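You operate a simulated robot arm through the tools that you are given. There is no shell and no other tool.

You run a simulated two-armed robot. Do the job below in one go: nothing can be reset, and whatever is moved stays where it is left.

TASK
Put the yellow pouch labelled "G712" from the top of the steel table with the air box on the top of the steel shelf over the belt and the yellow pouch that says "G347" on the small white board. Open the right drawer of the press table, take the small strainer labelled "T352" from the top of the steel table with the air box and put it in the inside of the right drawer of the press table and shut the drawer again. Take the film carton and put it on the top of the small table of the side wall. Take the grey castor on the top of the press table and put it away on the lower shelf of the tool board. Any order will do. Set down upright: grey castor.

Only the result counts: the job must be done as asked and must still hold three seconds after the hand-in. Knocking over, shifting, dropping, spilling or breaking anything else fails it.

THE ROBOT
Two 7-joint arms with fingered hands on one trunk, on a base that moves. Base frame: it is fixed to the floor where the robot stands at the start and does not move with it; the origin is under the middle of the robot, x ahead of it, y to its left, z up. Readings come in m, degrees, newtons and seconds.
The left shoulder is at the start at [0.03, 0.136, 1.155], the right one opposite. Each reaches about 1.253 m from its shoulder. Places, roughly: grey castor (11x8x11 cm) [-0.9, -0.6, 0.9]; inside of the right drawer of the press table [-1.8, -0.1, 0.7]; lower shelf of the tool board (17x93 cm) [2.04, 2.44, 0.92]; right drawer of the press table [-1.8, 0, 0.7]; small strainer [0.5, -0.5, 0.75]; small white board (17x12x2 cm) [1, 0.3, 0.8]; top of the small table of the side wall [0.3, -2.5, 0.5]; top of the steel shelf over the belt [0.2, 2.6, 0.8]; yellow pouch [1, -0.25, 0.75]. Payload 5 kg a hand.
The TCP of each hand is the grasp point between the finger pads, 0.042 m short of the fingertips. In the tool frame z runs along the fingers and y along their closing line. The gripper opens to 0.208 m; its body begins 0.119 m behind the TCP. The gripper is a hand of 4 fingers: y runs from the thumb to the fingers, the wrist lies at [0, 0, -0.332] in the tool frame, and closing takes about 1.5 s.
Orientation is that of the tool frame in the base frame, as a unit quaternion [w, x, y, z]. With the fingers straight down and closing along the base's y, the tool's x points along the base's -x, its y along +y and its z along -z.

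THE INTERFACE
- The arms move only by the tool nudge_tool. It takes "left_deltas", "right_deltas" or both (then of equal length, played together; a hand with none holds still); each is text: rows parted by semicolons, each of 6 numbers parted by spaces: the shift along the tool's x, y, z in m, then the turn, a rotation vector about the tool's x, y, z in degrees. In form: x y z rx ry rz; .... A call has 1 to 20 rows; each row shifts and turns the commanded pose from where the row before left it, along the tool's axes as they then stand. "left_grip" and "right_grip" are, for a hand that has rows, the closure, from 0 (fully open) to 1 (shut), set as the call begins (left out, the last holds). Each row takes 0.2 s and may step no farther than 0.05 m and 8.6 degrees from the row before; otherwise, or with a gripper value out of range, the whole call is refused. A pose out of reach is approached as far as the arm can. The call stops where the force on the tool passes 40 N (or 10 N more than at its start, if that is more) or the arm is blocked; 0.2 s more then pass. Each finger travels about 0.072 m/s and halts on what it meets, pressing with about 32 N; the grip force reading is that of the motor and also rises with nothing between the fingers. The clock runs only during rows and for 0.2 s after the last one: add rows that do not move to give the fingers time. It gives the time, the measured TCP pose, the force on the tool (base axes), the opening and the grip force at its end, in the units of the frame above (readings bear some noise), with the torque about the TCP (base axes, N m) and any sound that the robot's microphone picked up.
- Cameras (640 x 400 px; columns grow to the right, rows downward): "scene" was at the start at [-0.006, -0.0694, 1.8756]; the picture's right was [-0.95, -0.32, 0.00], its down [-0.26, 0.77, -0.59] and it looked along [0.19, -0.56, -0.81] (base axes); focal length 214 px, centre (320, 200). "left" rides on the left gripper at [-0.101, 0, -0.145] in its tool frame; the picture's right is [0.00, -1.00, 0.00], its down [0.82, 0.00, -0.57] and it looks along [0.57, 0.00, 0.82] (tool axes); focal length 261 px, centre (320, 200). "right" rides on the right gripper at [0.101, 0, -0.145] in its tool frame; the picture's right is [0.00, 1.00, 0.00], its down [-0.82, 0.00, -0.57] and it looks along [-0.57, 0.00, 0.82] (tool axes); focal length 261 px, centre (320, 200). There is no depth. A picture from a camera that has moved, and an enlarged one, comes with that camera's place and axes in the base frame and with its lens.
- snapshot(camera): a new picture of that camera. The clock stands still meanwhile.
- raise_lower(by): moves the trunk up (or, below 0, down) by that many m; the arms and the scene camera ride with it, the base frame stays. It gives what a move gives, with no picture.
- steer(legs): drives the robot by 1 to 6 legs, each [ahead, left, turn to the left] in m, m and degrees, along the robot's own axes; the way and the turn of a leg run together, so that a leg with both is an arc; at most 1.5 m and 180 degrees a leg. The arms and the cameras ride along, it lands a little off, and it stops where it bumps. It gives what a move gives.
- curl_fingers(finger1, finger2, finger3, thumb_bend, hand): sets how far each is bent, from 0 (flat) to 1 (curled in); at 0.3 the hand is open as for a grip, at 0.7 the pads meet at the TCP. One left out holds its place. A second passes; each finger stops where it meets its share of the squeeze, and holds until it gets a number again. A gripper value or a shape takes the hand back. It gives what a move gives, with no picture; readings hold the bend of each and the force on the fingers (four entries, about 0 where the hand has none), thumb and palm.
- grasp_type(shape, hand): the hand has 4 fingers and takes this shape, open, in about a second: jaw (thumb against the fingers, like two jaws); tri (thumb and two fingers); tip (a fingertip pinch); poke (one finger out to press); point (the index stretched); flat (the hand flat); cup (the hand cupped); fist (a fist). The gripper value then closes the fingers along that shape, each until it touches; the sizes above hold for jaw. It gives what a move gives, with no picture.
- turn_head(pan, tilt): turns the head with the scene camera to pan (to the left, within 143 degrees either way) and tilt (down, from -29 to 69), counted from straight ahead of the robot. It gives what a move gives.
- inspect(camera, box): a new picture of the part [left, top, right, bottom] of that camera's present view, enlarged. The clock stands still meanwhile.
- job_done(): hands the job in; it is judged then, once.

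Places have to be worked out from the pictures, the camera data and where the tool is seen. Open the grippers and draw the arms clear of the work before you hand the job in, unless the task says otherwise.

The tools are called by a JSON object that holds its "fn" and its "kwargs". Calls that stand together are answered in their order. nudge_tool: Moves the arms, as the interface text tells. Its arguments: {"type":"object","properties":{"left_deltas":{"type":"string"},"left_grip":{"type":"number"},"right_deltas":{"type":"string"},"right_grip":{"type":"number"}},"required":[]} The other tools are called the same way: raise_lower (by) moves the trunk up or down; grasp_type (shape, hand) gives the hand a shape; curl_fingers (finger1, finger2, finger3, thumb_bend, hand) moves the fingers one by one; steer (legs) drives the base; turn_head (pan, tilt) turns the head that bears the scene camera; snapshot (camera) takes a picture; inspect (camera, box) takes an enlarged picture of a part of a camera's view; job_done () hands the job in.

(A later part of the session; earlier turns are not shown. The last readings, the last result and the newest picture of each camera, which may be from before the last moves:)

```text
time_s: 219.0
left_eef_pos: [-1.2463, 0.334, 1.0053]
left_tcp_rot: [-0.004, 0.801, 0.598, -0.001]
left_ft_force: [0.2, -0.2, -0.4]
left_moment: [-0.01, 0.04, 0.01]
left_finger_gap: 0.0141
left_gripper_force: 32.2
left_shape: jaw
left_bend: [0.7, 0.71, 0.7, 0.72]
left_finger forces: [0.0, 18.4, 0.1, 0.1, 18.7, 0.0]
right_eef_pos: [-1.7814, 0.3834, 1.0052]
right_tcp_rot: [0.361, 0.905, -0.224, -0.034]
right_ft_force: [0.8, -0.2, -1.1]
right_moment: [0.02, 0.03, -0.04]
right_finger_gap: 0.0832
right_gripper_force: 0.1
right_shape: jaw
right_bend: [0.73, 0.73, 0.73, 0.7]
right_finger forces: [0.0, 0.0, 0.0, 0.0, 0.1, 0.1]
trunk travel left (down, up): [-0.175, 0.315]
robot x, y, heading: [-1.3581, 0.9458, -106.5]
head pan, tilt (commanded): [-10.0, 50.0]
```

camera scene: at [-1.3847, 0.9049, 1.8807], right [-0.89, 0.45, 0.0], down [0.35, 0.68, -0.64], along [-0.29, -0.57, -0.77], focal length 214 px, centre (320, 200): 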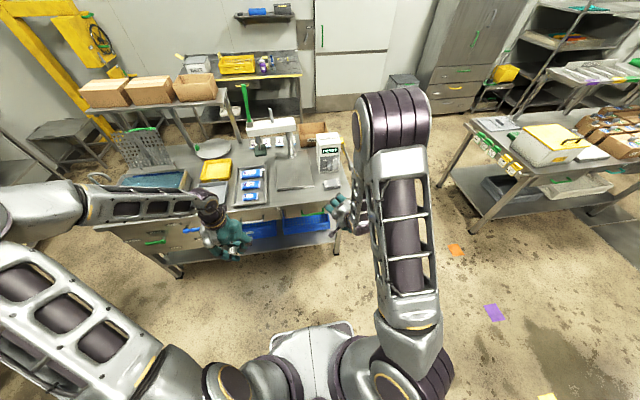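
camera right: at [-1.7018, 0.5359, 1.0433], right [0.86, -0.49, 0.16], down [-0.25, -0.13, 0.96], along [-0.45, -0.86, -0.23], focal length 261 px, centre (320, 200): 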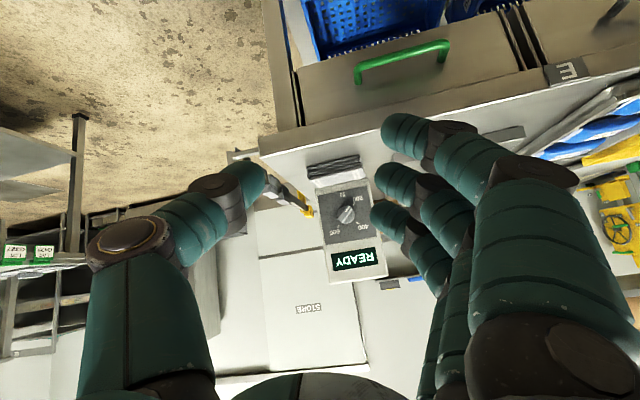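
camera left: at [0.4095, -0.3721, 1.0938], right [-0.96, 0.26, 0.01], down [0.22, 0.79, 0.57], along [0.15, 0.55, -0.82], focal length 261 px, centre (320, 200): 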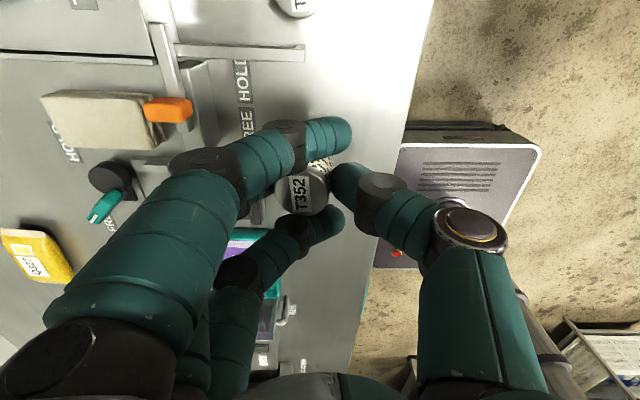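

The hand now has its x axis to the robot's left. I pitch it up to about 10° below horizontal and correct the small misalignments.

{"fn": "nudge_tool", "kwargs": {"right_deltas": "0 0 0 -7.4 1.6 -1.5; 0 0 0 -7.4 1.6 -1.5; 0 0 0 -7.4 1.6 -1.5; 0 0 0 -7.4 1.6 -1.5; 0 0 0 -7.4 1.6 -1.5; 0 0 0 0 0 0"}}

{"fn": "snapshot", "kwargs": {"camera": "scene"}}

{"fn": "snapshot", "kwargs": {"camera": "right"}}

```text
time_s: 220.4
left_eef_pos: [-1.2475, 0.334, 1.0048]
left_tcp_rot: [-0.002, 0.801, 0.598, -0.002]
left_ft_force: [0.3, 0.8, -0.6]
left_moment: [0.0, 0.07, -0.01]
left_finger_gap: 0.0146
left_gripper_force: 32.0
left_shape: jaw
left_bend: [0.7, 0.71, 0.7, 0.72]
left_finger forces: [0.0, 18.5, 0.1, 0.0, 18.7, 0.0]
right_eef_pos: [-1.7815, 0.3837, 1.0053]
right_tcp_rot: [0.641, 0.756, -0.116, -0.064]
right_ft_force: [0.9, 0.3, -0.5]
right_moment: [0.0, -0.01, -0.04]
right_finger_gap: 0.0831
right_gripper_force: 0.1
right_shape: jaw
right_bend: [0.73, 0.73, 0.73, 0.7]
right_finger forces: [0.0, 0.0, 0.0, 0.0, 0.0, 0.1]
trunk travel left (down, up): [-0.175, 0.315]
robot x, y, heading: [-1.3568, 0.9417, -106.7]
head pan, tilt (commanded): [-10.0, 50.0]
```

```text
taken
camera scene: at [-1.3845, 0.9058, 1.8809], right [-0.89, 0.45, 0.0], down [0.35, 0.68, -0.64], along [-0.29, -0.57, -0.77], focal length 214 px, centre (320, 200)
```

scene: 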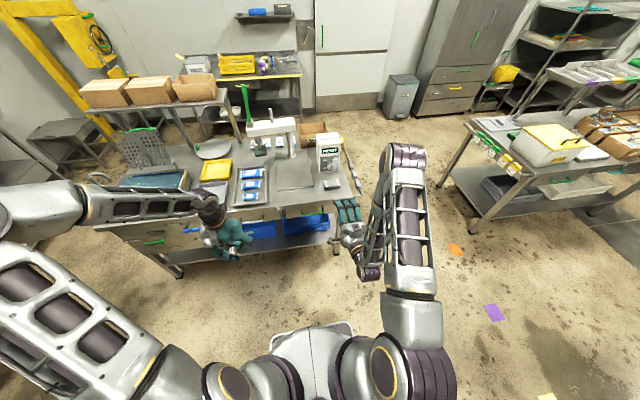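

```text
taken
camera right: at [-1.6494, 0.4955, 1.0337], right [-0.1, -0.15, 0.98], down [-0.65, 0.76, 0.05], along [-0.75, -0.64, -0.17], focal length 261 px, centre (320, 200)
```

right: 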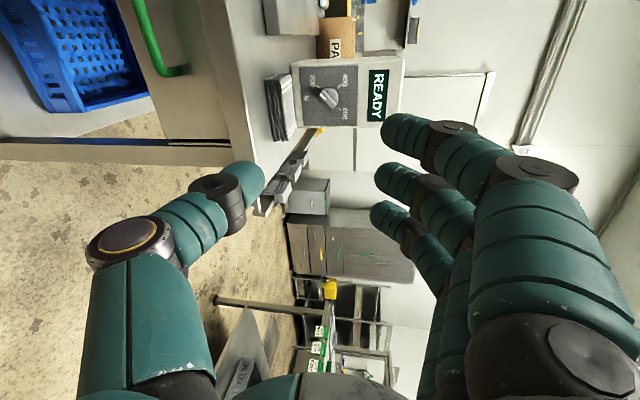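

The hand is now nearly horizontal, pointing at the table. I move it in front of the handle at the handle's height, 17 cm away.

{"fn": "nudge_tool", "kwargs": {"right_deltas": "0.0192 -0.0387 0.012 0 0 0; 0.0192 -0.0387 0.012 0 0 0; 0.0192 -0.0387 0.012 0 0 0; 0.0192 -0.0387 0.012 0 0 0; 0.0192 -0.0387 0.012 0 0 0; 0.0192 -0.0387 0.012 0 0 0; 0 0 0 0 0 0"}}

{"fn": "snapshot", "kwargs": {"camera": "right"}}

{"fn": "snapshot", "kwargs": {"camera": "scene"}}

```text
time_s: 222.0
left_eef_pos: [-1.2475, 0.334, 1.0044]
left_tcp_rot: [-0.004, 0.801, 0.599, -0.002]
left_ft_force: [0.1, -0.2, -0.4]
left_moment: [-0.06, 0.0, 0.03]
left_finger_gap: 0.0144
left_gripper_force: 31.9
left_shape: jaw
left_bend: [0.7, 0.71, 0.7, 0.72]
left_finger forces: [0.0, 18.5, 0.0, 0.1, 18.7, 0.1]
right_eef_pos: [-1.6675, 0.3215, 0.7696]
right_tcp_rot: [0.64, 0.757, -0.116, -0.066]
right_ft_force: [-0.3, 0.0, 1.0]
right_moment: [0.0, -0.02, 0.03]
right_finger_gap: 0.0831
right_gripper_force: 0.2
right_shape: jaw
right_bend: [0.73, 0.73, 0.73, 0.7]
right_finger forces: [0.0, 0.0, 0.0, 0.0, 0.0, 0.0]
trunk travel left (down, up): [-0.175, 0.315]
robot x, y, heading: [-1.3556, 0.9469, -106.9]
head pan, tilt (commanded): [-10.0, 50.0]
```

```text
taken
camera right: at [-1.5332, 0.4334, 0.7982], right [-0.1, -0.15, 0.98], down [-0.65, 0.76, 0.05], along [-0.75, -0.64, -0.17], focal length 261 px, centre (320, 200)
```

right: 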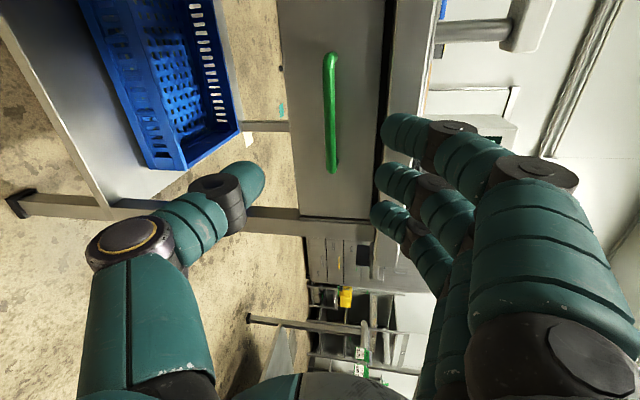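

```text
taken
camera scene: at [-1.3855, 0.9056, 1.8808], right [-0.89, 0.45, 0.0], down [0.35, 0.68, -0.64], along [-0.29, -0.57, -0.77], focal length 214 px, centre (320, 200)
```

scene: 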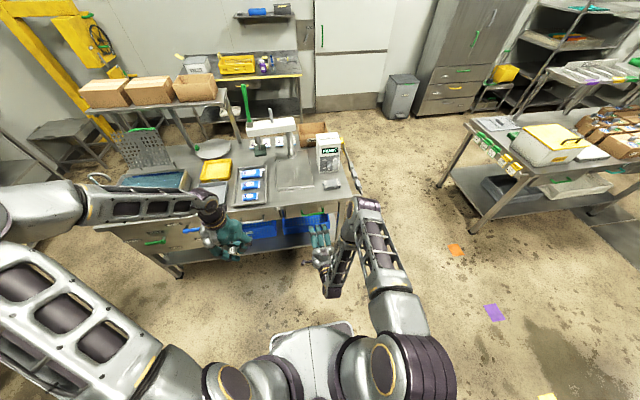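

The handle lies straight ahead of the hand, about 1.3 cm above its mid-plane and 17.5 cm away. I narrow the gap to 6 cm, raise 1.2 cm and advance most of the way.

{"fn": "nudge_tool", "kwargs": {"right_deltas": "0.004 0.012 0.03 0 0 0; 0 0 0.035 0 0 0; 0 0 0.035 0 0 0; 0 0 0.03 0 0 0; 0 0 0 0 0 0", "right_grip": 0.72}}

{"fn": "snapshot", "kwargs": {"camera": "right"}}

```text
time_s: 223.2
left_eef_pos: [-1.2475, 0.3324, 1.0042]
left_tcp_rot: [-0.003, 0.801, 0.598, -0.002]
left_ft_force: [-0.5, 0.2, -0.3]
left_moment: [-0.04, 0.05, 0.0]
left_finger_gap: 0.0144
left_gripper_force: 32.4
left_shape: jaw
left_bend: [0.7, 0.71, 0.7, 0.72]
left_finger forces: [0.0, 18.4, 0.0, 0.1, 18.7, 0.0]
right_eef_pos: [-1.6976, 0.1958, 0.7627]
right_tcp_rot: [0.641, 0.756, -0.116, -0.064]
right_ft_force: [0.2, -0.4, -0.5]
right_moment: [0.0, -0.02, 0.01]
right_finger_gap: 0.0587
right_gripper_force: 0.0
right_shape: jaw
right_bend: [0.73, 0.73, 0.73, 0.7]
right_finger forces: [0.1, 0.0, 0.0, 0.0, 0.0, 0.1]
trunk travel left (down, up): [-0.175, 0.315]
robot x, y, heading: [-1.3597, 0.9453, -107.2]
head pan, tilt (commanded): [-10.0, 50.0]
```

```text
taken
camera right: at [-1.5637, 0.3078, 0.7914], right [-0.1, -0.15, 0.98], down [-0.65, 0.76, 0.05], along [-0.75, -0.64, -0.17], focal length 261 px, centre (320, 200)
```

right: 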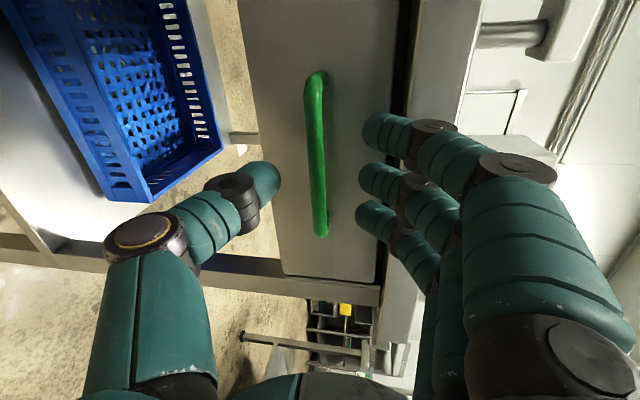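

The bar is in line. I advance the last 3.5 cm and close on it.

{"fn": "nudge_tool", "kwargs": {"right_deltas": "0.005 0 0.015 0 0 0; 0 0 0.012 0 0 0; 0 0 0.008 0 0 0; 0 0 0 0 0 0"}}

{"fn": "snapshot", "kwargs": {"camera": "right"}}

```text
time_s: 224.2
left_eef_pos: [-1.2477, 0.3332, 1.0058]
left_tcp_rot: [-0.003, 0.802, 0.598, -0.001]
left_ft_force: [0.8, -0.5, -0.6]
left_moment: [0.0, 0.02, -0.02]
left_finger_gap: 0.0142
left_gripper_force: 31.4
left_shape: jaw
left_bend: [0.7, 0.71, 0.7, 0.72]
left_finger forces: [0.1, 18.4, 0.0, 0.1, 18.7, 0.1]
right_eef_pos: [-1.699, 0.1613, 0.7549]
right_tcp_rot: [0.64, 0.757, -0.115, -0.064]
right_ft_force: [-0.3, 0.1, 0.4]
right_moment: [0.0, -0.03, 0.05]
right_finger_gap: 0.0587
right_gripper_force: 0.0
right_shape: jaw
right_bend: [0.73, 0.73, 0.73, 0.7]
right_finger forces: [0.0, 0.1, 0.0, 0.0, 0.0, 0.1]
trunk travel left (down, up): [-0.175, 0.315]
robot x, y, heading: [-1.3594, 0.9469, -107.1]
head pan, tilt (commanded): [-10.0, 50.0]
```

```text
taken
camera right: at [-1.5673, 0.2723, 0.7843], right [-0.1, -0.15, 0.98], down [-0.65, 0.76, 0.05], along [-0.75, -0.64, -0.17], focal length 261 px, centre (320, 200)
```

right: 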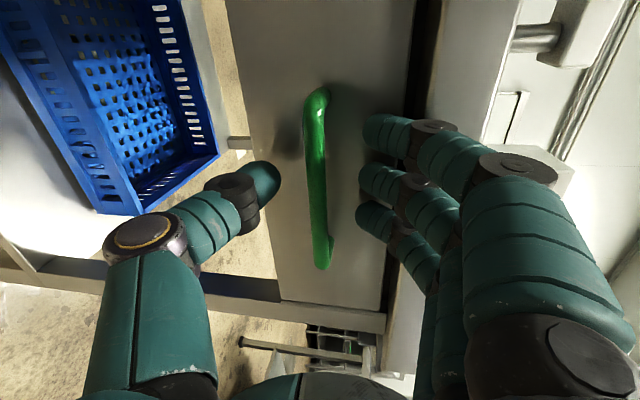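

The bar is at the grasp point. I close the right hand on the handle.

{"fn": "nudge_tool", "kwargs": {"right_deltas": "0 0 0.003 0 0 0; 0 0 0 0 0 0; 0 0 0 0 0 0; 0 0 0 0 0 0; 0 0 0 0 0 0", "right_grip": 0.98}}

{"fn": "snapshot", "kwargs": {"camera": "right"}}

```text
time_s: 225.4
left_eef_pos: [-1.2484, 0.3323, 1.0035]
left_tcp_rot: [-0.003, 0.801, 0.598, -0.001]
left_ft_force: [0.6, -0.5, -1.2]
left_moment: [-0.01, 0.04, 0.0]
left_finger_gap: 0.0142
left_gripper_force: 32.0
left_shape: jaw
left_bend: [0.7, 0.71, 0.7, 0.72]
left_finger forces: [0.0, 18.4, 0.1, 0.0, 18.6, 0.0]
right_eef_pos: [-1.7008, 0.1574, 0.754]
right_tcp_rot: [0.64, 0.757, -0.116, -0.064]
right_ft_force: [0.4, 0.9, -2.5]
right_moment: [0.07, -0.02, 0.0]
right_finger_gap: 0.0049
right_gripper_force: 0.2
right_shape: jaw
right_bend: [0.69, 0.69, 0.69, 0.7]
right_finger forces: [0.0, 0.1, 0.0, 0.1, 2.2, 0.0]
trunk travel left (down, up): [-0.175, 0.315]
robot x, y, heading: [-1.3572, 0.9447, -106.8]
head pan, tilt (commanded): [-10.0, 50.0]
```

```text
taken
camera right: at [-1.5685, 0.269, 0.7832], right [-0.1, -0.15, 0.98], down [-0.65, 0.76, 0.05], along [-0.75, -0.64, -0.17], focal length 261 px, centre (320, 200)
```

right: 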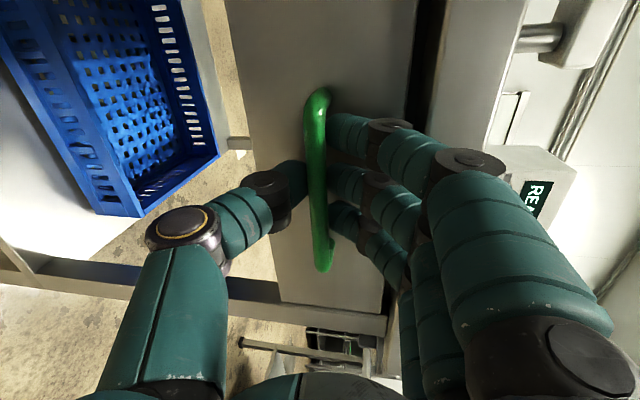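

The fingertips have closed behind the bar, hooking it. I pull straight out along the drawer's direction, a first 9 cm.

{"fn": "nudge_tool", "kwargs": {"right_deltas": "0 0 0 0 0 0; 0.0006 -0.0026 -0.0148 0 0 0; 0.0008 -0.0035 -0.0197 0 0 0; 0.0008 -0.0035 -0.0197 0 0 0; 0.0008 -0.0035 -0.0197 0 0 0; 0.0006 -0.0026 -0.0148 0 0 0; 0 0 0 0 0 0"}}

{"fn": "snapshot", "kwargs": {"camera": "right"}}

{"fn": "inspect", "kwargs": {"camera": "scene", "box": [240, 170, 370, 270]}}

```text
time_s: 227.0
left_eef_pos: [-1.2477, 0.3327, 1.0037]
left_tcp_rot: [-0.003, 0.801, 0.599, -0.002]
left_ft_force: [0.3, -0.2, -1.3]
left_moment: [0.01, 0.02, 0.02]
left_finger_gap: 0.0146
left_gripper_force: 32.2
left_shape: jaw
left_bend: [0.7, 0.71, 0.7, 0.72]
left_finger forces: [0.1, 18.4, 0.0, 0.0, 18.7, 0.0]
right_eef_pos: [-1.6731, 0.2439, 0.7522]
right_tcp_rot: [0.64, 0.757, -0.115, -0.064]
right_ft_force: [0.6, -0.1, 0.1]
right_moment: [0.01, 0.03, 0.03]
right_finger_gap: 0.0048
right_gripper_force: 0.1
right_shape: jaw
right_bend: [0.68, 0.68, 0.68, 0.7]
right_finger forces: [0.7, 0.4, 0.2, 0.0, 0.7, 0.1]
trunk travel left (down, up): [-0.175, 0.315]
robot x, y, heading: [-1.3616, 0.9455, -106.9]
head pan, tilt (commanded): [-10.0, 50.0]
```

```text
taken
camera right: at [-1.5407, 0.356, 0.7812], right [-0.1, -0.15, 0.98], down [-0.65, 0.76, 0.05], along [-0.75, -0.64, -0.17], focal length 261 px, centre (320, 200)
```

right: 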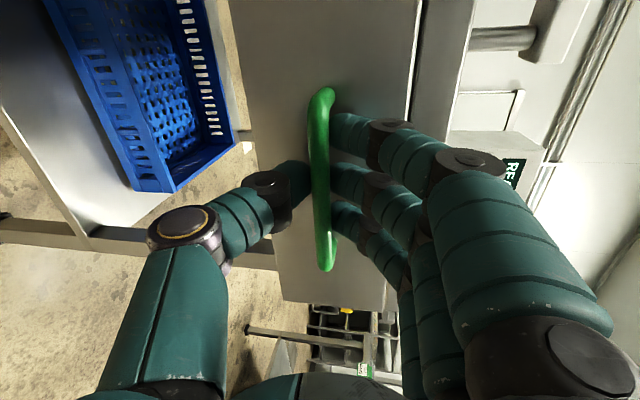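

```text
4.00 times, centred on (305, 220) of scene
camera zoom: at [-1.3852, 0.905, 1.8807], right [-0.89, 0.45, 0.0], down [0.35, 0.68, -0.64], along [-0.29, -0.57, -0.77], focal length 858 px, centre (380, 120)
```

zoom: 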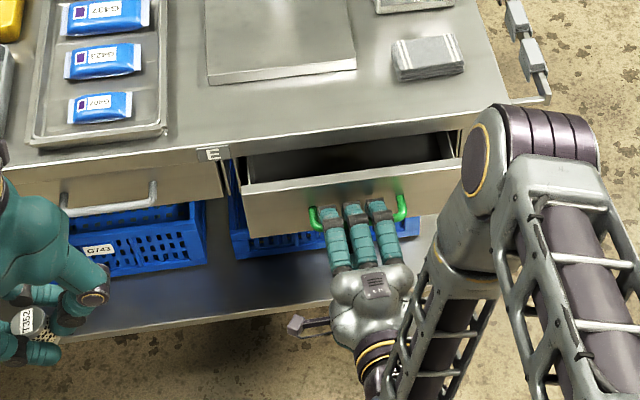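

The drawer is opening smoothly. I pull another 16 cm.

{"fn": "nudge_tool", "kwargs": {"right_deltas": "0.0008 -0.0035 -0.0197 0 0 0; 0.0008 -0.0035 -0.0197 0 0 0; 0.0008 -0.0035 -0.0197 0 0 0; 0.0008 -0.0035 -0.0197 0 0 0; 0.0008 -0.0035 -0.0197 0 0 0; 0.0008 -0.0035 -0.0197 0 0 0; 0.0008 -0.0035 -0.0197 0 0 0; 0.0008 -0.0035 -0.0197 0 0 0; 0 0 0 0 0 0"}}

{"fn": "snapshot", "kwargs": {"camera": "right"}}

{"fn": "inspect", "kwargs": {"camera": "scene", "box": [240, 170, 370, 270]}}

```text
time_s: 229.0
left_eef_pos: [-1.2474, 0.3319, 1.0051]
left_tcp_rot: [-0.003, 0.801, 0.598, 0.0]
left_ft_force: [0.3, -0.1, -1.9]
left_moment: [0.01, -0.03, 0.02]
left_finger_gap: 0.0143
left_gripper_force: 32.2
left_shape: jaw
left_bend: [0.7, 0.71, 0.7, 0.72]
left_finger forces: [0.0, 18.5, 0.0, 0.0, 18.7, 0.0]
right_eef_pos: [-1.6264, 0.3972, 0.7521]
right_tcp_rot: [0.64, 0.757, -0.116, -0.065]
right_ft_force: [0.0, 0.4, 0.1]
right_moment: [-0.02, 0.02, -0.02]
right_finger_gap: 0.0046
right_gripper_force: 0.0
right_shape: jaw
right_bend: [0.69, 0.69, 0.69, 0.7]
right_finger forces: [0.1, 0.1, 0.0, 0.0, 0.2, 0.0]
trunk travel left (down, up): [-0.175, 0.315]
robot x, y, heading: [-1.3595, 0.9478, -106.9]
head pan, tilt (commanded): [-10.0, 50.0]
```

```text
taken
camera right: at [-1.4928, 0.5087, 0.7806], right [-0.1, -0.15, 0.98], down [-0.65, 0.76, 0.05], along [-0.75, -0.63, -0.17], focal length 261 px, centre (320, 200)
```

right: 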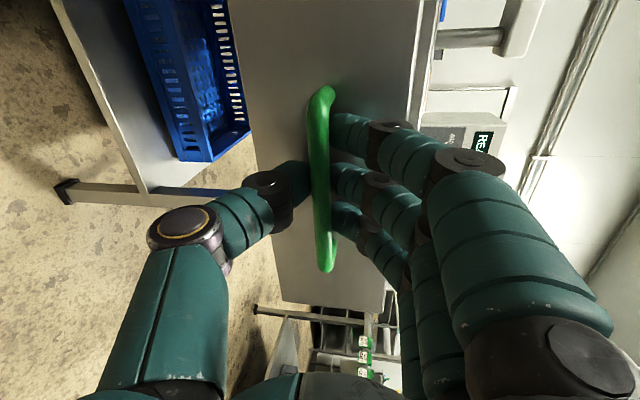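

```text
4.00 times, centred on (305, 220) of scene
camera zoom: at [-1.3853, 0.9049, 1.8807], right [-0.89, 0.45, 0.0], down [0.35, 0.68, -0.64], along [-0.29, -0.57, -0.77], focal length 858 px, centre (380, 120)
```

zoom: 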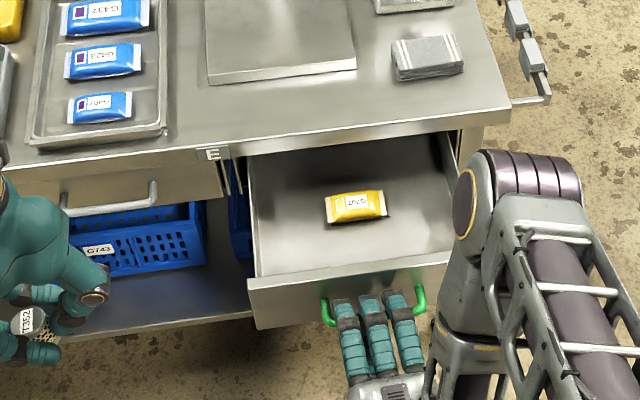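

The drawer is open about 24 cm; inside lies a yellow pouch, with free room left-front. Keeping the right hand on the handle, I bring the strainer over the drawer's left-front part.

{"fn": "nudge_tool", "kwargs": {"left_deltas": "-0.023 -0.0387 0 0 0 0; -0.023 -0.0387 0 0 0 0; -0.023 -0.0387 0 0 0 0; -0.023 -0.0387 0 0 0 0; -0.023 -0.0387 0 0 0 0; -0.023 -0.0387 0 0 0 0; -0.023 -0.0387 0 0 0 0; -0.023 -0.0387 0 0 0 0; 0 0 0 0 0 0"}}

{"fn": "snapshot", "kwargs": {"camera": "left"}}

{"fn": "snapshot", "kwargs": {"camera": "scene"}}

```text
time_s: 231.0
left_eef_pos: [-1.5956, 0.242, 1.0062]
left_tcp_rot: [-0.004, 0.801, 0.599, -0.002]
left_ft_force: [0.7, 0.4, -1.1]
left_moment: [0.0, 0.05, 0.01]
left_finger_gap: 0.0142
left_gripper_force: 32.1
left_shape: jaw
left_bend: [0.7, 0.71, 0.7, 0.72]
left_finger forces: [0.1, 18.3, 0.0, 0.0, 18.5, 0.0]
right_eef_pos: [-1.6235, 0.3969, 0.7526]
right_tcp_rot: [0.641, 0.756, -0.116, -0.065]
right_ft_force: [-0.1, 0.0, -0.5]
right_moment: [0.04, -0.02, -0.03]
right_finger_gap: 0.004
right_gripper_force: 0.1
right_shape: jaw
right_bend: [0.69, 0.69, 0.69, 0.7]
right_finger forces: [0.0, 0.0, 0.0, 0.1, 0.6, 0.0]
trunk travel left (down, up): [-0.175, 0.315]
robot x, y, heading: [-1.3601, 0.9477, -106.8]
head pan, tilt (commanded): [-10.0, 50.0]
```

```text
taken
camera left: at [-1.6228, 0.1452, 1.1508], right [-0.96, 0.28, 0.01], down [0.23, 0.79, 0.57], along [0.15, 0.55, -0.82], focal length 261 px, centre (320, 200)
```

left: 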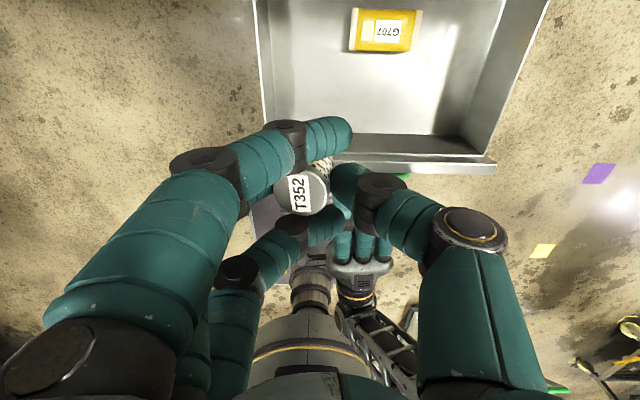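

```text
taken
camera scene: at [-1.3842, 0.9053, 1.8808], right [-0.89, 0.45, 0.0], down [0.35, 0.68, -0.64], along [-0.29, -0.57, -0.77], focal length 214 px, centre (320, 200)
```

scene: 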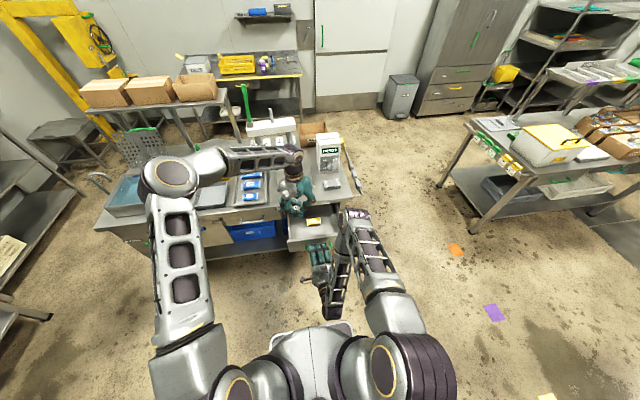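

From above I see the drawer clearly (left wall u≈1.09, front wall n≈0.205, pouch G707 at the back). I shift 8.6 cm right to the middle of the free front strip and lower to z ≈ 0.86.

{"fn": "nudge_tool", "kwargs": {"left_deltas": "0 -0.043 0 0 0 0; 0 -0.043 0 0 0 0; 0 0 0.04 0 0 0; 0 0 0.04 0 0 0; 0 0 0.04 0 0 0; 0 0 0.025 0 0 0; 0 0 0 0 0 0"}}

{"fn": "snapshot", "kwargs": {"camera": "left"}}

{"fn": "inspect", "kwargs": {"camera": "scene", "box": [250, 160, 370, 260]}}

```text
time_s: 232.6
left_eef_pos: [-1.6812, 0.2675, 0.8601]
left_tcp_rot: [-0.003, 0.801, 0.599, -0.001]
left_ft_force: [0.5, -0.5, -1.0]
left_moment: [0.03, 0.0, -0.01]
left_finger_gap: 0.0142
left_gripper_force: 31.9
left_shape: jaw
left_bend: [0.7, 0.71, 0.7, 0.72]
left_finger forces: [0.1, 18.5, 0.1, 0.1, 18.5, 0.0]
right_eef_pos: [-1.6262, 0.3964, 0.7519]
right_tcp_rot: [0.64, 0.757, -0.115, -0.064]
right_ft_force: [0.2, -0.1, -0.4]
right_moment: [0.01, 0.0, -0.01]
right_finger_gap: 0.0042
right_gripper_force: 0.0
right_shape: jaw
right_bend: [0.69, 0.69, 0.69, 0.7]
right_finger forces: [0.1, 0.0, 0.0, 0.0, 0.4, 0.0]
trunk travel left (down, up): [-0.175, 0.315]
robot x, y, heading: [-1.362, 0.9471, -106.9]
head pan, tilt (commanded): [-10.0, 50.0]
```

```text
taken
camera left: at [-1.7087, 0.171, 1.0056], right [-0.96, 0.28, 0.01], down [0.23, 0.79, 0.57], along [0.15, 0.55, -0.82], focal length 261 px, centre (320, 200)
```

left: 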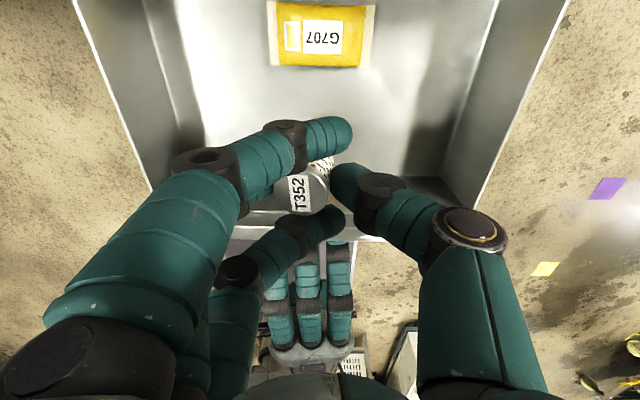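

```text
4.00 times, centred on (310, 210) of scene
camera zoom: at [-1.3853, 0.9052, 1.8808], right [-0.89, 0.45, 0.0], down [0.35, 0.68, -0.64], along [-0.29, -0.57, -0.77], focal length 858 px, centre (360, 160)
```

zoom: 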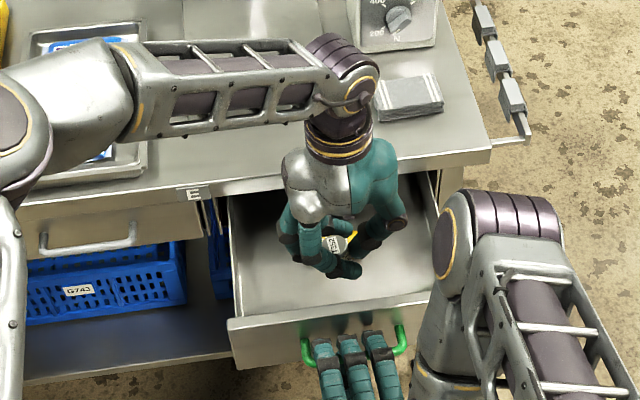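

The finger spread is tight between pouch and front wall, so I raise 4 cm, turn the hand 30° to narrow its extent, and recentre.

{"fn": "nudge_tool", "kwargs": {"left_deltas": "0 0 -0.04 0 0 0; 0 0 0 0 0 7.5; 0 0 0 0 0 7.5; 0 0 0 0 0 7.5; 0 0 0 0 0 7.5; -0.0105 0.0059 0 0 0 0; 0 0 0 0 0 0"}}

{"fn": "snapshot", "kwargs": {"camera": "left"}}

```text
time_s: 234.2
left_eef_pos: [-1.683, 0.2581, 0.9022]
left_tcp_rot: [-0.003, 0.929, 0.369, -0.002]
left_ft_force: [0.3, 0.4, -0.5]
left_moment: [-0.01, -0.02, 0.03]
left_finger_gap: 0.0141
left_gripper_force: 31.4
left_shape: jaw
left_bend: [0.7, 0.71, 0.7, 0.72]
left_finger forces: [0.0, 18.6, 0.0, 0.0, 18.6, 0.0]
right_eef_pos: [-1.6259, 0.3965, 0.751]
right_tcp_rot: [0.64, 0.757, -0.114, -0.064]
right_ft_force: [0.6, 0.3, -0.8]
right_moment: [0.01, 0.0, 0.01]
right_finger_gap: 0.0045
right_gripper_force: 0.1
right_shape: jaw
right_bend: [0.69, 0.69, 0.69, 0.7]
right_finger forces: [0.2, 0.1, 0.1, 0.0, 0.3, 0.0]
trunk travel left (down, up): [-0.175, 0.315]
robot x, y, heading: [-1.3602, 0.9456, -106.9]
head pan, tilt (commanded): [-10.0, 50.0]
```

```text
taken
camera left: at [-1.7553, 0.1881, 1.0478], right [-0.69, 0.72, 0.01], down [0.6, 0.57, 0.57], along [0.41, 0.4, -0.82], focal length 261 px, centre (320, 200)
```

left: 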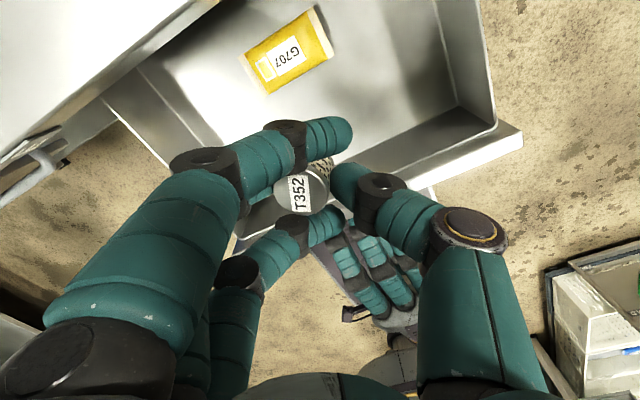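

I lower the strainer into the drawer, first 6 cm, then in small steps.

{"fn": "nudge_tool", "kwargs": {"left_deltas": "0 0 0.03 0 0 0; 0 0 0.02 0 0 0; 0 0 0.015 0 0 0; 0 0 0.015 0 0 0; 0 0 0 0 0 0"}}

{"fn": "snapshot", "kwargs": {"camera": "left"}}

```text
time_s: 235.4
left_eef_pos: [-1.6845, 0.2574, 0.8207]
left_tcp_rot: [-0.003, 0.929, 0.37, -0.002]
left_ft_force: [0.0, 0.5, -0.4]
left_moment: [0.01, 0.03, -0.01]
left_finger_gap: 0.0144
left_gripper_force: 31.7
left_shape: jaw
left_bend: [0.7, 0.71, 0.7, 0.72]
left_finger forces: [0.0, 18.6, 0.0, 0.1, 18.6, 0.0]
right_eef_pos: [-1.6261, 0.3964, 0.7519]
right_tcp_rot: [0.64, 0.756, -0.115, -0.065]
right_ft_force: [0.7, 0.2, -1.1]
right_moment: [0.01, 0.01, -0.01]
right_finger_gap: 0.0039
right_gripper_force: 0.0
right_shape: jaw
right_bend: [0.69, 0.69, 0.69, 0.7]
right_finger forces: [0.0, 0.0, 0.1, 0.0, 0.1, 0.0]
trunk travel left (down, up): [-0.175, 0.315]
robot x, y, heading: [-1.3581, 0.9444, -107.1]
head pan, tilt (commanded): [-10.0, 50.0]
```

```text
taken
camera left: at [-1.7565, 0.1869, 0.9661], right [-0.69, 0.72, 0.01], down [0.6, 0.57, 0.57], along [0.41, 0.4, -0.82], focal length 261 px, centre (320, 200)
```

left: 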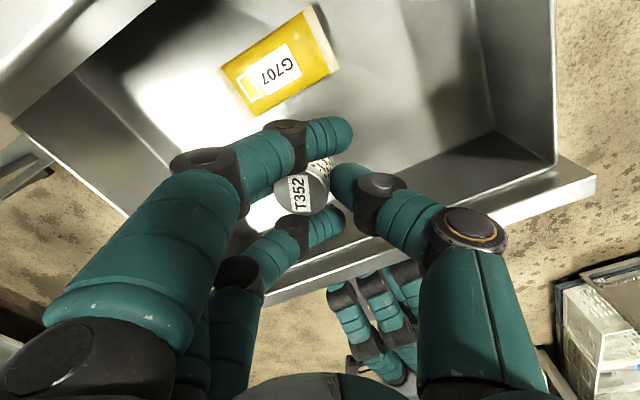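

Fingers clear the front wall and pouch. I continue down in small steps until contact.

{"fn": "nudge_tool", "kwargs": {"left_deltas": "0 0 0.01 0 0 0; 0 0 0.006 0 0 0; 0 0 0.005 0 0 0; 0 0 0.003 0 0 0; 0 0 0 0 0 0"}}

```text
time_s: 236.6
left_eef_pos: [-1.6837, 0.2564, 0.7974]
left_tcp_rot: [-0.003, 0.929, 0.37, -0.002]
left_ft_force: [-1.0, -0.8, -0.9]
left_moment: [-0.01, 0.03, -0.02]
left_finger_gap: 0.0143
left_gripper_force: 32.6
left_shape: jaw
left_bend: [0.7, 0.71, 0.7, 0.72]
left_finger forces: [0.0, 18.7, 0.0, 0.1, 18.6, 0.0]
right_eef_pos: [-1.6266, 0.3966, 0.7515]
right_tcp_rot: [0.64, 0.757, -0.116, -0.064]
right_ft_force: [-0.3, 0.3, -0.8]
right_moment: [-0.02, 0.02, 0.03]
right_finger_gap: 0.0041
right_gripper_force: 0.1
right_shape: jaw
right_bend: [0.69, 0.69, 0.69, 0.7]
right_finger forces: [0.1, 0.0, 0.0, 0.1, 0.2, 0.1]
trunk travel left (down, up): [-0.175, 0.315]
robot x, y, heading: [-1.3607, 0.9468, -106.9]
head pan, tilt (commanded): [-10.0, 50.0]
```

No contact yet at 0.797; continuing in 3 mm steps.

{"fn": "nudge_tool", "kwargs": {"left_deltas": "0 0 0.003 0 0 0; 0 0 0.003 0 0 0; 0 0 0.003 0 0 0; 0 0 0.003 0 0 0; 0 0 0 0 0 0"}}

{"fn": "snapshot", "kwargs": {"camera": "left"}}

```text
time_s: 237.8
left_eef_pos: [-1.6849, 0.2593, 0.7859]
left_tcp_rot: [-0.003, 0.929, 0.371, -0.002]
left_ft_force: [0.1, -0.7, -0.9]
left_moment: [0.02, 0.02, 0.0]
left_finger_gap: 0.0144
left_gripper_force: 32.1
left_shape: jaw
left_bend: [0.7, 0.71, 0.7, 0.72]
left_finger forces: [0.0, 18.6, 0.1, 0.0, 18.7, 0.0]
right_eef_pos: [-1.6256, 0.3968, 0.752]
right_tcp_rot: [0.64, 0.757, -0.116, -0.065]
right_ft_force: [-1.1, -0.6, -0.1]
right_moment: [0.02, 0.02, 0.01]
right_finger_gap: 0.0043
right_gripper_force: 0.1
right_shape: jaw
right_bend: [0.69, 0.69, 0.69, 0.7]
right_finger forces: [0.0, 0.0, 0.0, 0.1, 0.2, 0.0]
trunk travel left (down, up): [-0.175, 0.315]
robot x, y, heading: [-1.3584, 0.942, -107.3]
head pan, tilt (commanded): [-10.0, 50.0]
```

```text
taken
camera left: at [-1.7569, 0.1882, 0.9309], right [-0.69, 0.72, 0.01], down [0.6, 0.57, 0.57], along [0.41, 0.4, -0.82], focal length 261 px, centre (320, 200)
```

left: 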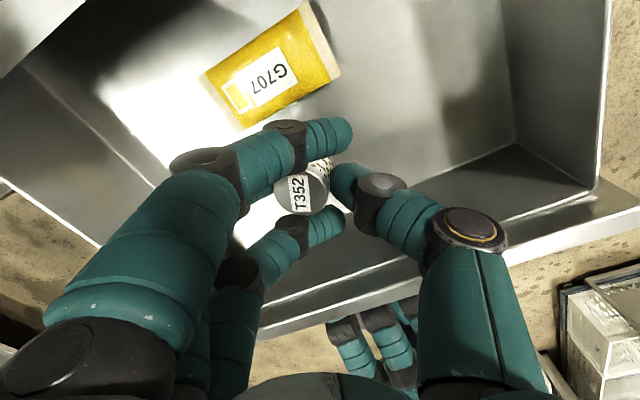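

Comparing two views, the drawer floor is lower than I assumed (z ≈ 0.68) and the front wall further out (n ≈ 0.237). I shift 2.5 cm toward the front for clearance from the pouch and lower further.

{"fn": "nudge_tool", "kwargs": {"left_deltas": "0.0218 -0.0122 0 0 0 0; 0 0 0.01 0 0 0; 0 0 0.01 0 0 0; 0 0 0.008 0 0 0; 0 0 0 0 0 0"}}

{"fn": "snapshot", "kwargs": {"camera": "left"}}

```text
time_s: 239.0
left_eef_pos: [-1.6771, 0.281, 0.7594]
left_tcp_rot: [-0.002, 0.929, 0.371, -0.004]
left_ft_force: [-3.2, 0.3, 18.1]
left_moment: [-0.28, -0.21, -0.02]
left_finger_gap: 0.0152
left_gripper_force: 32.0
left_shape: jaw
left_bend: [0.7, 0.72, 0.7, 0.72]
left_finger forces: [0.0, 20.0, 0.1, 0.1, 25.3, 0.1]
right_eef_pos: [-1.6252, 0.3964, 0.7532]
right_tcp_rot: [0.64, 0.757, -0.116, -0.064]
right_ft_force: [-0.2, -1.4, -0.1]
right_moment: [-0.04, 0.03, 0.02]
right_finger_gap: 0.0042
right_gripper_force: 0.1
right_shape: jaw
right_bend: [0.69, 0.69, 0.69, 0.7]
right_finger forces: [0.0, 0.0, 0.0, 0.0, 1.1, 0.0]
trunk travel left (down, up): [-0.175, 0.315]
robot x, y, heading: [-1.3602, 0.9472, -106.9]
head pan, tilt (commanded): [-10.0, 50.0]
```

```text
taken
camera left: at [-1.7488, 0.2113, 0.9059], right [-0.69, 0.72, 0.01], down [0.6, 0.57, 0.57], along [0.41, 0.4, -0.82], focal length 261 px, centre (320, 200)
```

left: 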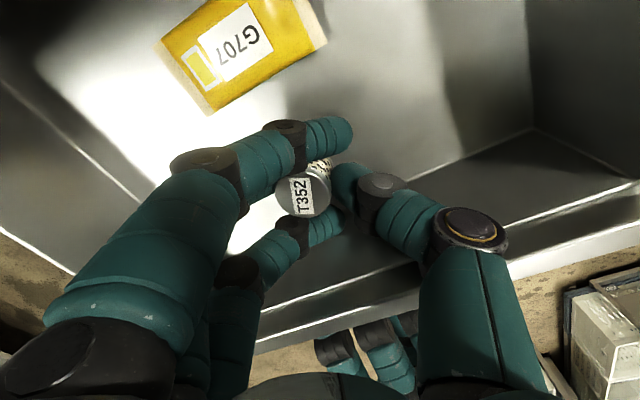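

Contact: the strainer stands on the drawer floor (18 N). I open the left hand just enough to release it.

{"fn": "nudge_tool", "kwargs": {"left_deltas": "0 0 -0.001 0 0 0; 0 0 0 0 0 0; 0 0 0 0 0 0; 0 0 0 0 0 0", "left_grip": 0.74}}

{"fn": "snapshot", "kwargs": {"camera": "left"}}

```text
time_s: 240.0
left_eef_pos: [-1.6763, 0.2814, 0.7593]
left_tcp_rot: [-0.002, 0.929, 0.371, -0.002]
left_ft_force: [0.4, -1.4, 0.2]
left_moment: [0.03, 0.01, 0.05]
left_finger_gap: 0.0533
left_gripper_force: 0.2
left_shape: jaw
left_bend: [0.73, 0.73, 0.73, 0.7]
left_finger forces: [0.0, 0.0, 0.0, 0.1, 0.6, 0.0]
right_eef_pos: [-1.6253, 0.397, 0.7516]
right_tcp_rot: [0.64, 0.757, -0.115, -0.065]
right_ft_force: [0.6, 0.7, 0.6]
right_moment: [-0.03, 0.04, -0.01]
right_finger_gap: 0.0043
right_gripper_force: 0.1
right_shape: jaw
right_bend: [0.69, 0.69, 0.69, 0.7]
right_finger forces: [0.1, 0.0, 1.0, 0.0, 0.0, 0.1]
trunk travel left (down, up): [-0.175, 0.315]
robot x, y, heading: [-1.3591, 0.9456, -106.8]
head pan, tilt (commanded): [-10.0, 50.0]
```

```text
taken
camera left: at [-1.7479, 0.211, 0.9049], right [-0.69, 0.72, 0.01], down [0.6, 0.57, 0.57], along [0.41, 0.4, -0.82], focal length 261 px, centre (320, 200)
```

left: 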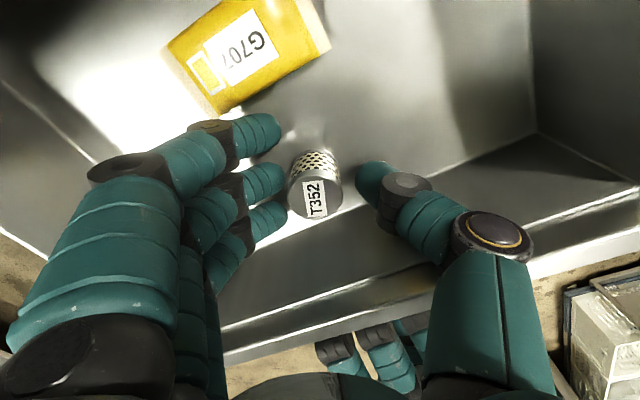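

The strainer stands free in the drawer. I lift the left hand straight up.

{"fn": "nudge_tool", "kwargs": {"left_deltas": "0 0 -0.01 0 0 0; 0 0 -0.02 0 0 0; 0 0 -0.03 0 0 0; 0 0 -0.04 0 0 0; 0 0 -0.045 0 0 0; 0 0 -0.045 0 0 0; 0 0 -0.045 0 0 0; 0 0 -0.045 0 0 0; 0 0 0 0 0 0"}}

{"fn": "snapshot", "kwargs": {"camera": "left"}}

```text
time_s: 242.0
left_eef_pos: [-1.673, 0.2813, 1.0346]
left_tcp_rot: [-0.002, 0.929, 0.37, -0.002]
left_ft_force: [-0.3, -0.4, -0.6]
left_moment: [0.0, 0.0, -0.02]
left_finger_gap: 0.0532
left_gripper_force: 0.0
left_shape: jaw
left_bend: [0.73, 0.73, 0.73, 0.7]
left_finger forces: [0.0, 0.1, 0.0, 0.1, 0.0, 0.0]
right_eef_pos: [-1.6267, 0.3973, 0.7514]
right_tcp_rot: [0.641, 0.757, -0.115, -0.064]
right_ft_force: [-0.2, 1.0, 0.1]
right_moment: [0.0, 0.0, -0.02]
right_finger_gap: 0.0042
right_gripper_force: 0.0
right_shape: jaw
right_bend: [0.69, 0.69, 0.69, 0.7]
right_finger forces: [0.0, 0.0, 0.0, 0.1, 0.1, 0.1]
trunk travel left (down, up): [-0.175, 0.315]
robot x, y, heading: [-1.3624, 0.9458, -106.8]
head pan, tilt (commanded): [-10.0, 50.0]
```

```text
taken
camera left: at [-1.7453, 0.2106, 1.1811], right [-0.69, 0.72, 0.01], down [0.6, 0.57, 0.57], along [0.41, 0.4, -0.82], focal length 261 px, centre (320, 200)
```

left: 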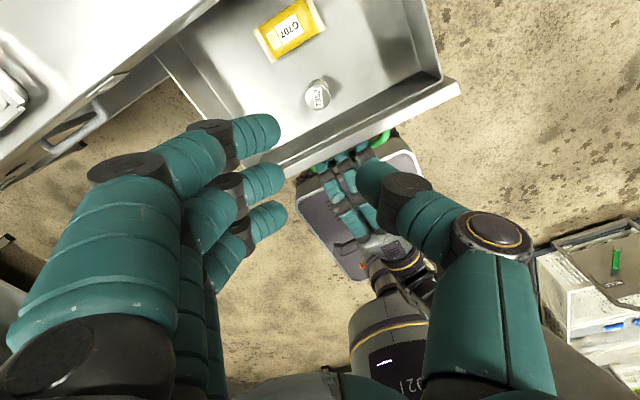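

T352 is in the drawer. I move the left hand up and away to the left, then push the drawer shut with the right hand.

{"fn": "nudge_tool", "kwargs": {"left_deltas": "0.0195 0.0349 -0.02 0 0 0; 0.0195 0.0349 -0.02 0 0 0; 0.0195 0.0349 -0.02 0 0 0; 0.0195 0.0349 -0.02 0 0 0; 0.0195 0.0349 -0.02 0 0 0; 0 0 0 0 0 0"}}

{"fn": "nudge_tool", "kwargs": {"right_deltas": "-0.0008 0.0035 0.0197 0 0 0; -0.0008 0.0035 0.0197 0 0 0; -0.0008 0.0035 0.0197 0 0 0; -0.0008 0.0035 0.0197 0 0 0; -0.0008 0.0035 0.0197 0 0 0; -0.0008 0.0035 0.0197 0 0 0; -0.0008 0.0035 0.0197 0 0 0; -0.0008 0.0035 0.0197 0 0 0; -0.0008 0.0035 0.0197 0 0 0; -0.0008 0.0035 0.0197 0 0 0; 0 0 0 0 0 0"}}

{"fn": "inspect", "kwargs": {"camera": "scene", "box": [240, 170, 370, 270]}}

```text
time_s: 243.4
left_eef_pos: [-1.4824, 0.2193, 1.1366]
left_tcp_rot: [-0.002, 0.929, 0.37, -0.002]
left_ft_force: [0.0, 0.1, -0.3]
left_moment: [0.03, -0.07, -0.01]
left_finger_gap: 0.0538
left_gripper_force: 0.0
left_shape: jaw
left_bend: [0.73, 0.73, 0.73, 0.7]
left_finger forces: [0.1, 0.0, 0.0, 0.1, 0.0, 0.0]
right_eef_pos: [-1.6261, 0.3964, 0.7532]
right_tcp_rot: [0.64, 0.756, -0.116, -0.064]
right_ft_force: [0.4, 0.6, -0.3]
right_moment: [-0.06, -0.01, 0.0]
right_finger_gap: 0.0043
right_gripper_force: 0.0
right_shape: jaw
right_bend: [0.69, 0.69, 0.69, 0.7]
right_finger forces: [0.0, 0.0, 0.4, 0.1, 0.1, 0.0]
trunk travel left (down, up): [-0.175, 0.315]
robot x, y, heading: [-1.3608, 0.9437, -107.3]
head pan, tilt (commanded): [-10.0, 50.0]
```

```text
time_s: 245.8
left_eef_pos: [-1.4809, 0.2189, 1.136]
left_tcp_rot: [-0.002, 0.929, 0.371, -0.001]
left_ft_force: [-0.2, -0.4, -0.3]
left_moment: [-0.05, 0.04, 0.04]
left_finger_gap: 0.0541
left_gripper_force: 0.1
left_shape: jaw
left_bend: [0.73, 0.73, 0.73, 0.7]
left_finger forces: [0.0, 0.0, 0.0, 0.1, 0.0, 0.0]
right_eef_pos: [-1.6866, 0.2045, 0.753]
right_tcp_rot: [0.641, 0.756, -0.116, -0.064]
right_ft_force: [0.5, 0.1, 0.2]
right_moment: [0.02, 0.03, 0.0]
right_finger_gap: 0.0042
right_gripper_force: 0.1
right_shape: jaw
right_bend: [0.69, 0.69, 0.69, 0.7]
right_finger forces: [0.0, 0.0, 0.0, 0.0, 0.3, 0.1]
trunk travel left (down, up): [-0.175, 0.315]
robot x, y, heading: [-1.3611, 0.9429, -107.0]
head pan, tilt (commanded): [-10.0, 50.0]
```

```text
4.00 times, centred on (305, 220) of scene
camera zoom: at [-1.3853, 0.9053, 1.8807], right [-0.89, 0.45, 0.0], down [0.35, 0.68, -0.64], along [-0.29, -0.57, -0.77], focal length 858 px, centre (380, 120)
```

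zoom: 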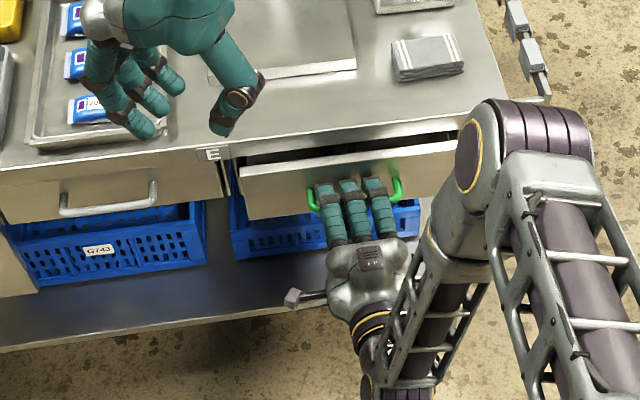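

The drawer is closing; about 5 cm remain. I push on gently until it meets its stop.

{"fn": "nudge_tool", "kwargs": {"right_deltas": "-0.0004 0.0018 0.0098 0 0 0; -0.0004 0.0018 0.0098 0 0 0; -0.0004 0.0018 0.0098 0 0 0; -0.0004 0.0018 0.0098 0 0 0; -0.0004 0.0018 0.0098 0 0 0; -0.0003 0.0009 0.005 0 0 0; -0.0003 0.0009 0.005 0 0 0; 0 0 0 0 0 0"}}

{"fn": "inspect", "kwargs": {"camera": "scene", "box": [240, 170, 370, 270]}}

{"fn": "snapshot", "kwargs": {"camera": "right"}}

```text
time_s: 247.6
left_eef_pos: [-1.4807, 0.2199, 1.136]
left_tcp_rot: [-0.003, 0.929, 0.37, -0.003]
left_ft_force: [-0.1, -0.4, 0.4]
left_moment: [-0.01, 0.02, 0.02]
left_finger_gap: 0.0537
left_gripper_force: 0.1
left_shape: jaw
left_bend: [0.73, 0.73, 0.73, 0.7]
left_finger forces: [0.0, 0.1, 0.0, 0.1, 0.0, 0.0]
right_eef_pos: [-1.7046, 0.1487, 0.7543]
right_tcp_rot: [0.64, 0.757, -0.115, -0.065]
right_ft_force: [7.9, 19.9, 6.4]
right_moment: [-0.21, 0.3, -0.52]
right_finger_gap: 0.005
right_gripper_force: 0.0
right_shape: jaw
right_bend: [0.69, 0.71, 0.72, 0.7]
right_finger forces: [1.3, 7.4, 13.0, 0.0, 0.1, 0.0]
trunk travel left (down, up): [-0.175, 0.315]
robot x, y, heading: [-1.359, 0.9479, -106.7]
head pan, tilt (commanded): [-10.0, 50.0]
```

```text
4.00 times, centred on (305, 220) of scene
camera zoom: at [-1.3844, 0.9076, 1.8808], right [-0.89, 0.45, 0.0], down [0.35, 0.68, -0.64], along [-0.29, -0.57, -0.77], focal length 858 px, centre (380, 120)
```

zoom: 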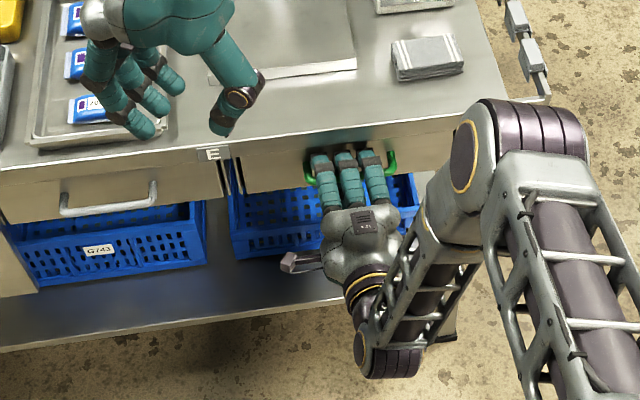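

```text
taken
camera right: at [-1.5706, 0.2601, 0.7829], right [-0.1, -0.15, 0.98], down [-0.65, 0.76, 0.05], along [-0.75, -0.64, -0.17], focal length 261 px, centre (320, 200)
```

right: 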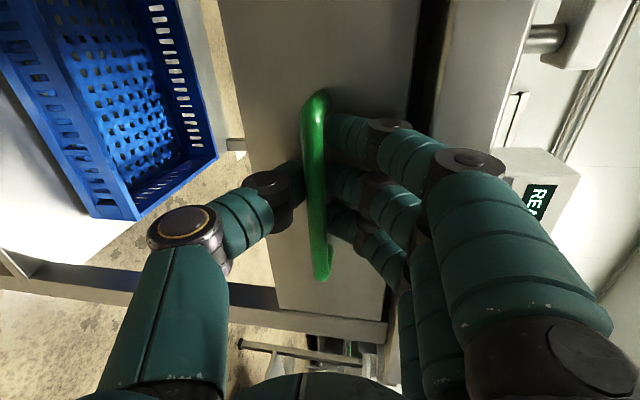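

The drawer is shut against its stop (20 N). I ease back 3 mm, open the fingers off the bar and check before withdrawing.

{"fn": "nudge_tool", "kwargs": {"right_deltas": "0 0 -0.003 0 0 0; 0 0 0 0 0 0; 0 0 0 0 0 0; 0 0 0 0 0 0; 0 0 0 0 0 0; 0 0 0 0 0 0", "right_grip": 0.68}}

{"fn": "snapshot", "kwargs": {"camera": "right"}}

```text
time_s: 248.8
left_eef_pos: [-1.4811, 0.2193, 1.1368]
left_tcp_rot: [-0.002, 0.929, 0.37, -0.001]
left_ft_force: [0.0, 1.0, 0.2]
left_moment: [-0.02, 0.0, 0.01]
left_finger_gap: 0.054
left_gripper_force: 0.0
left_shape: jaw
left_bend: [0.73, 0.73, 0.73, 0.7]
left_finger forces: [0.0, 0.0, 0.1, 0.1, 0.1, 0.0]
right_eef_pos: [-1.7033, 0.1534, 0.7464]
right_tcp_rot: [0.635, 0.761, -0.116, -0.063]
right_ft_force: [4.2, 13.9, -10.3]
right_moment: [-0.36, 0.16, -0.16]
right_finger_gap: 0.0631
right_gripper_force: 0.1
right_shape: jaw
right_bend: [0.74, 0.74, 0.75, 0.7]
right_finger forces: [5.6, 6.3, 6.3, 0.1, 0.1, 0.2]
trunk travel left (down, up): [-0.175, 0.315]
robot x, y, heading: [-1.36, 0.9458, -107.0]
head pan, tilt (commanded): [-10.0, 50.0]
stopped in row 5 (right hand): the force on the tool passed its limit at 41 N (the readings are from after the stop); the commanded pose is now the measured one
```

```text
taken
camera right: at [-1.5692, 0.2666, 0.7781], right [-0.1, -0.16, 0.98], down [-0.65, 0.76, 0.06], along [-0.75, -0.63, -0.18], focal length 261 px, centre (320, 200)
```

right: 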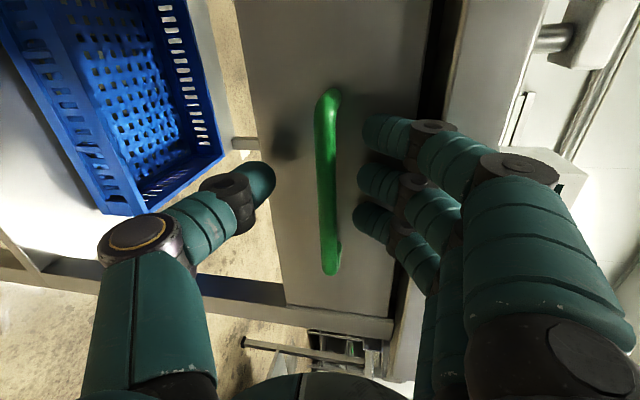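

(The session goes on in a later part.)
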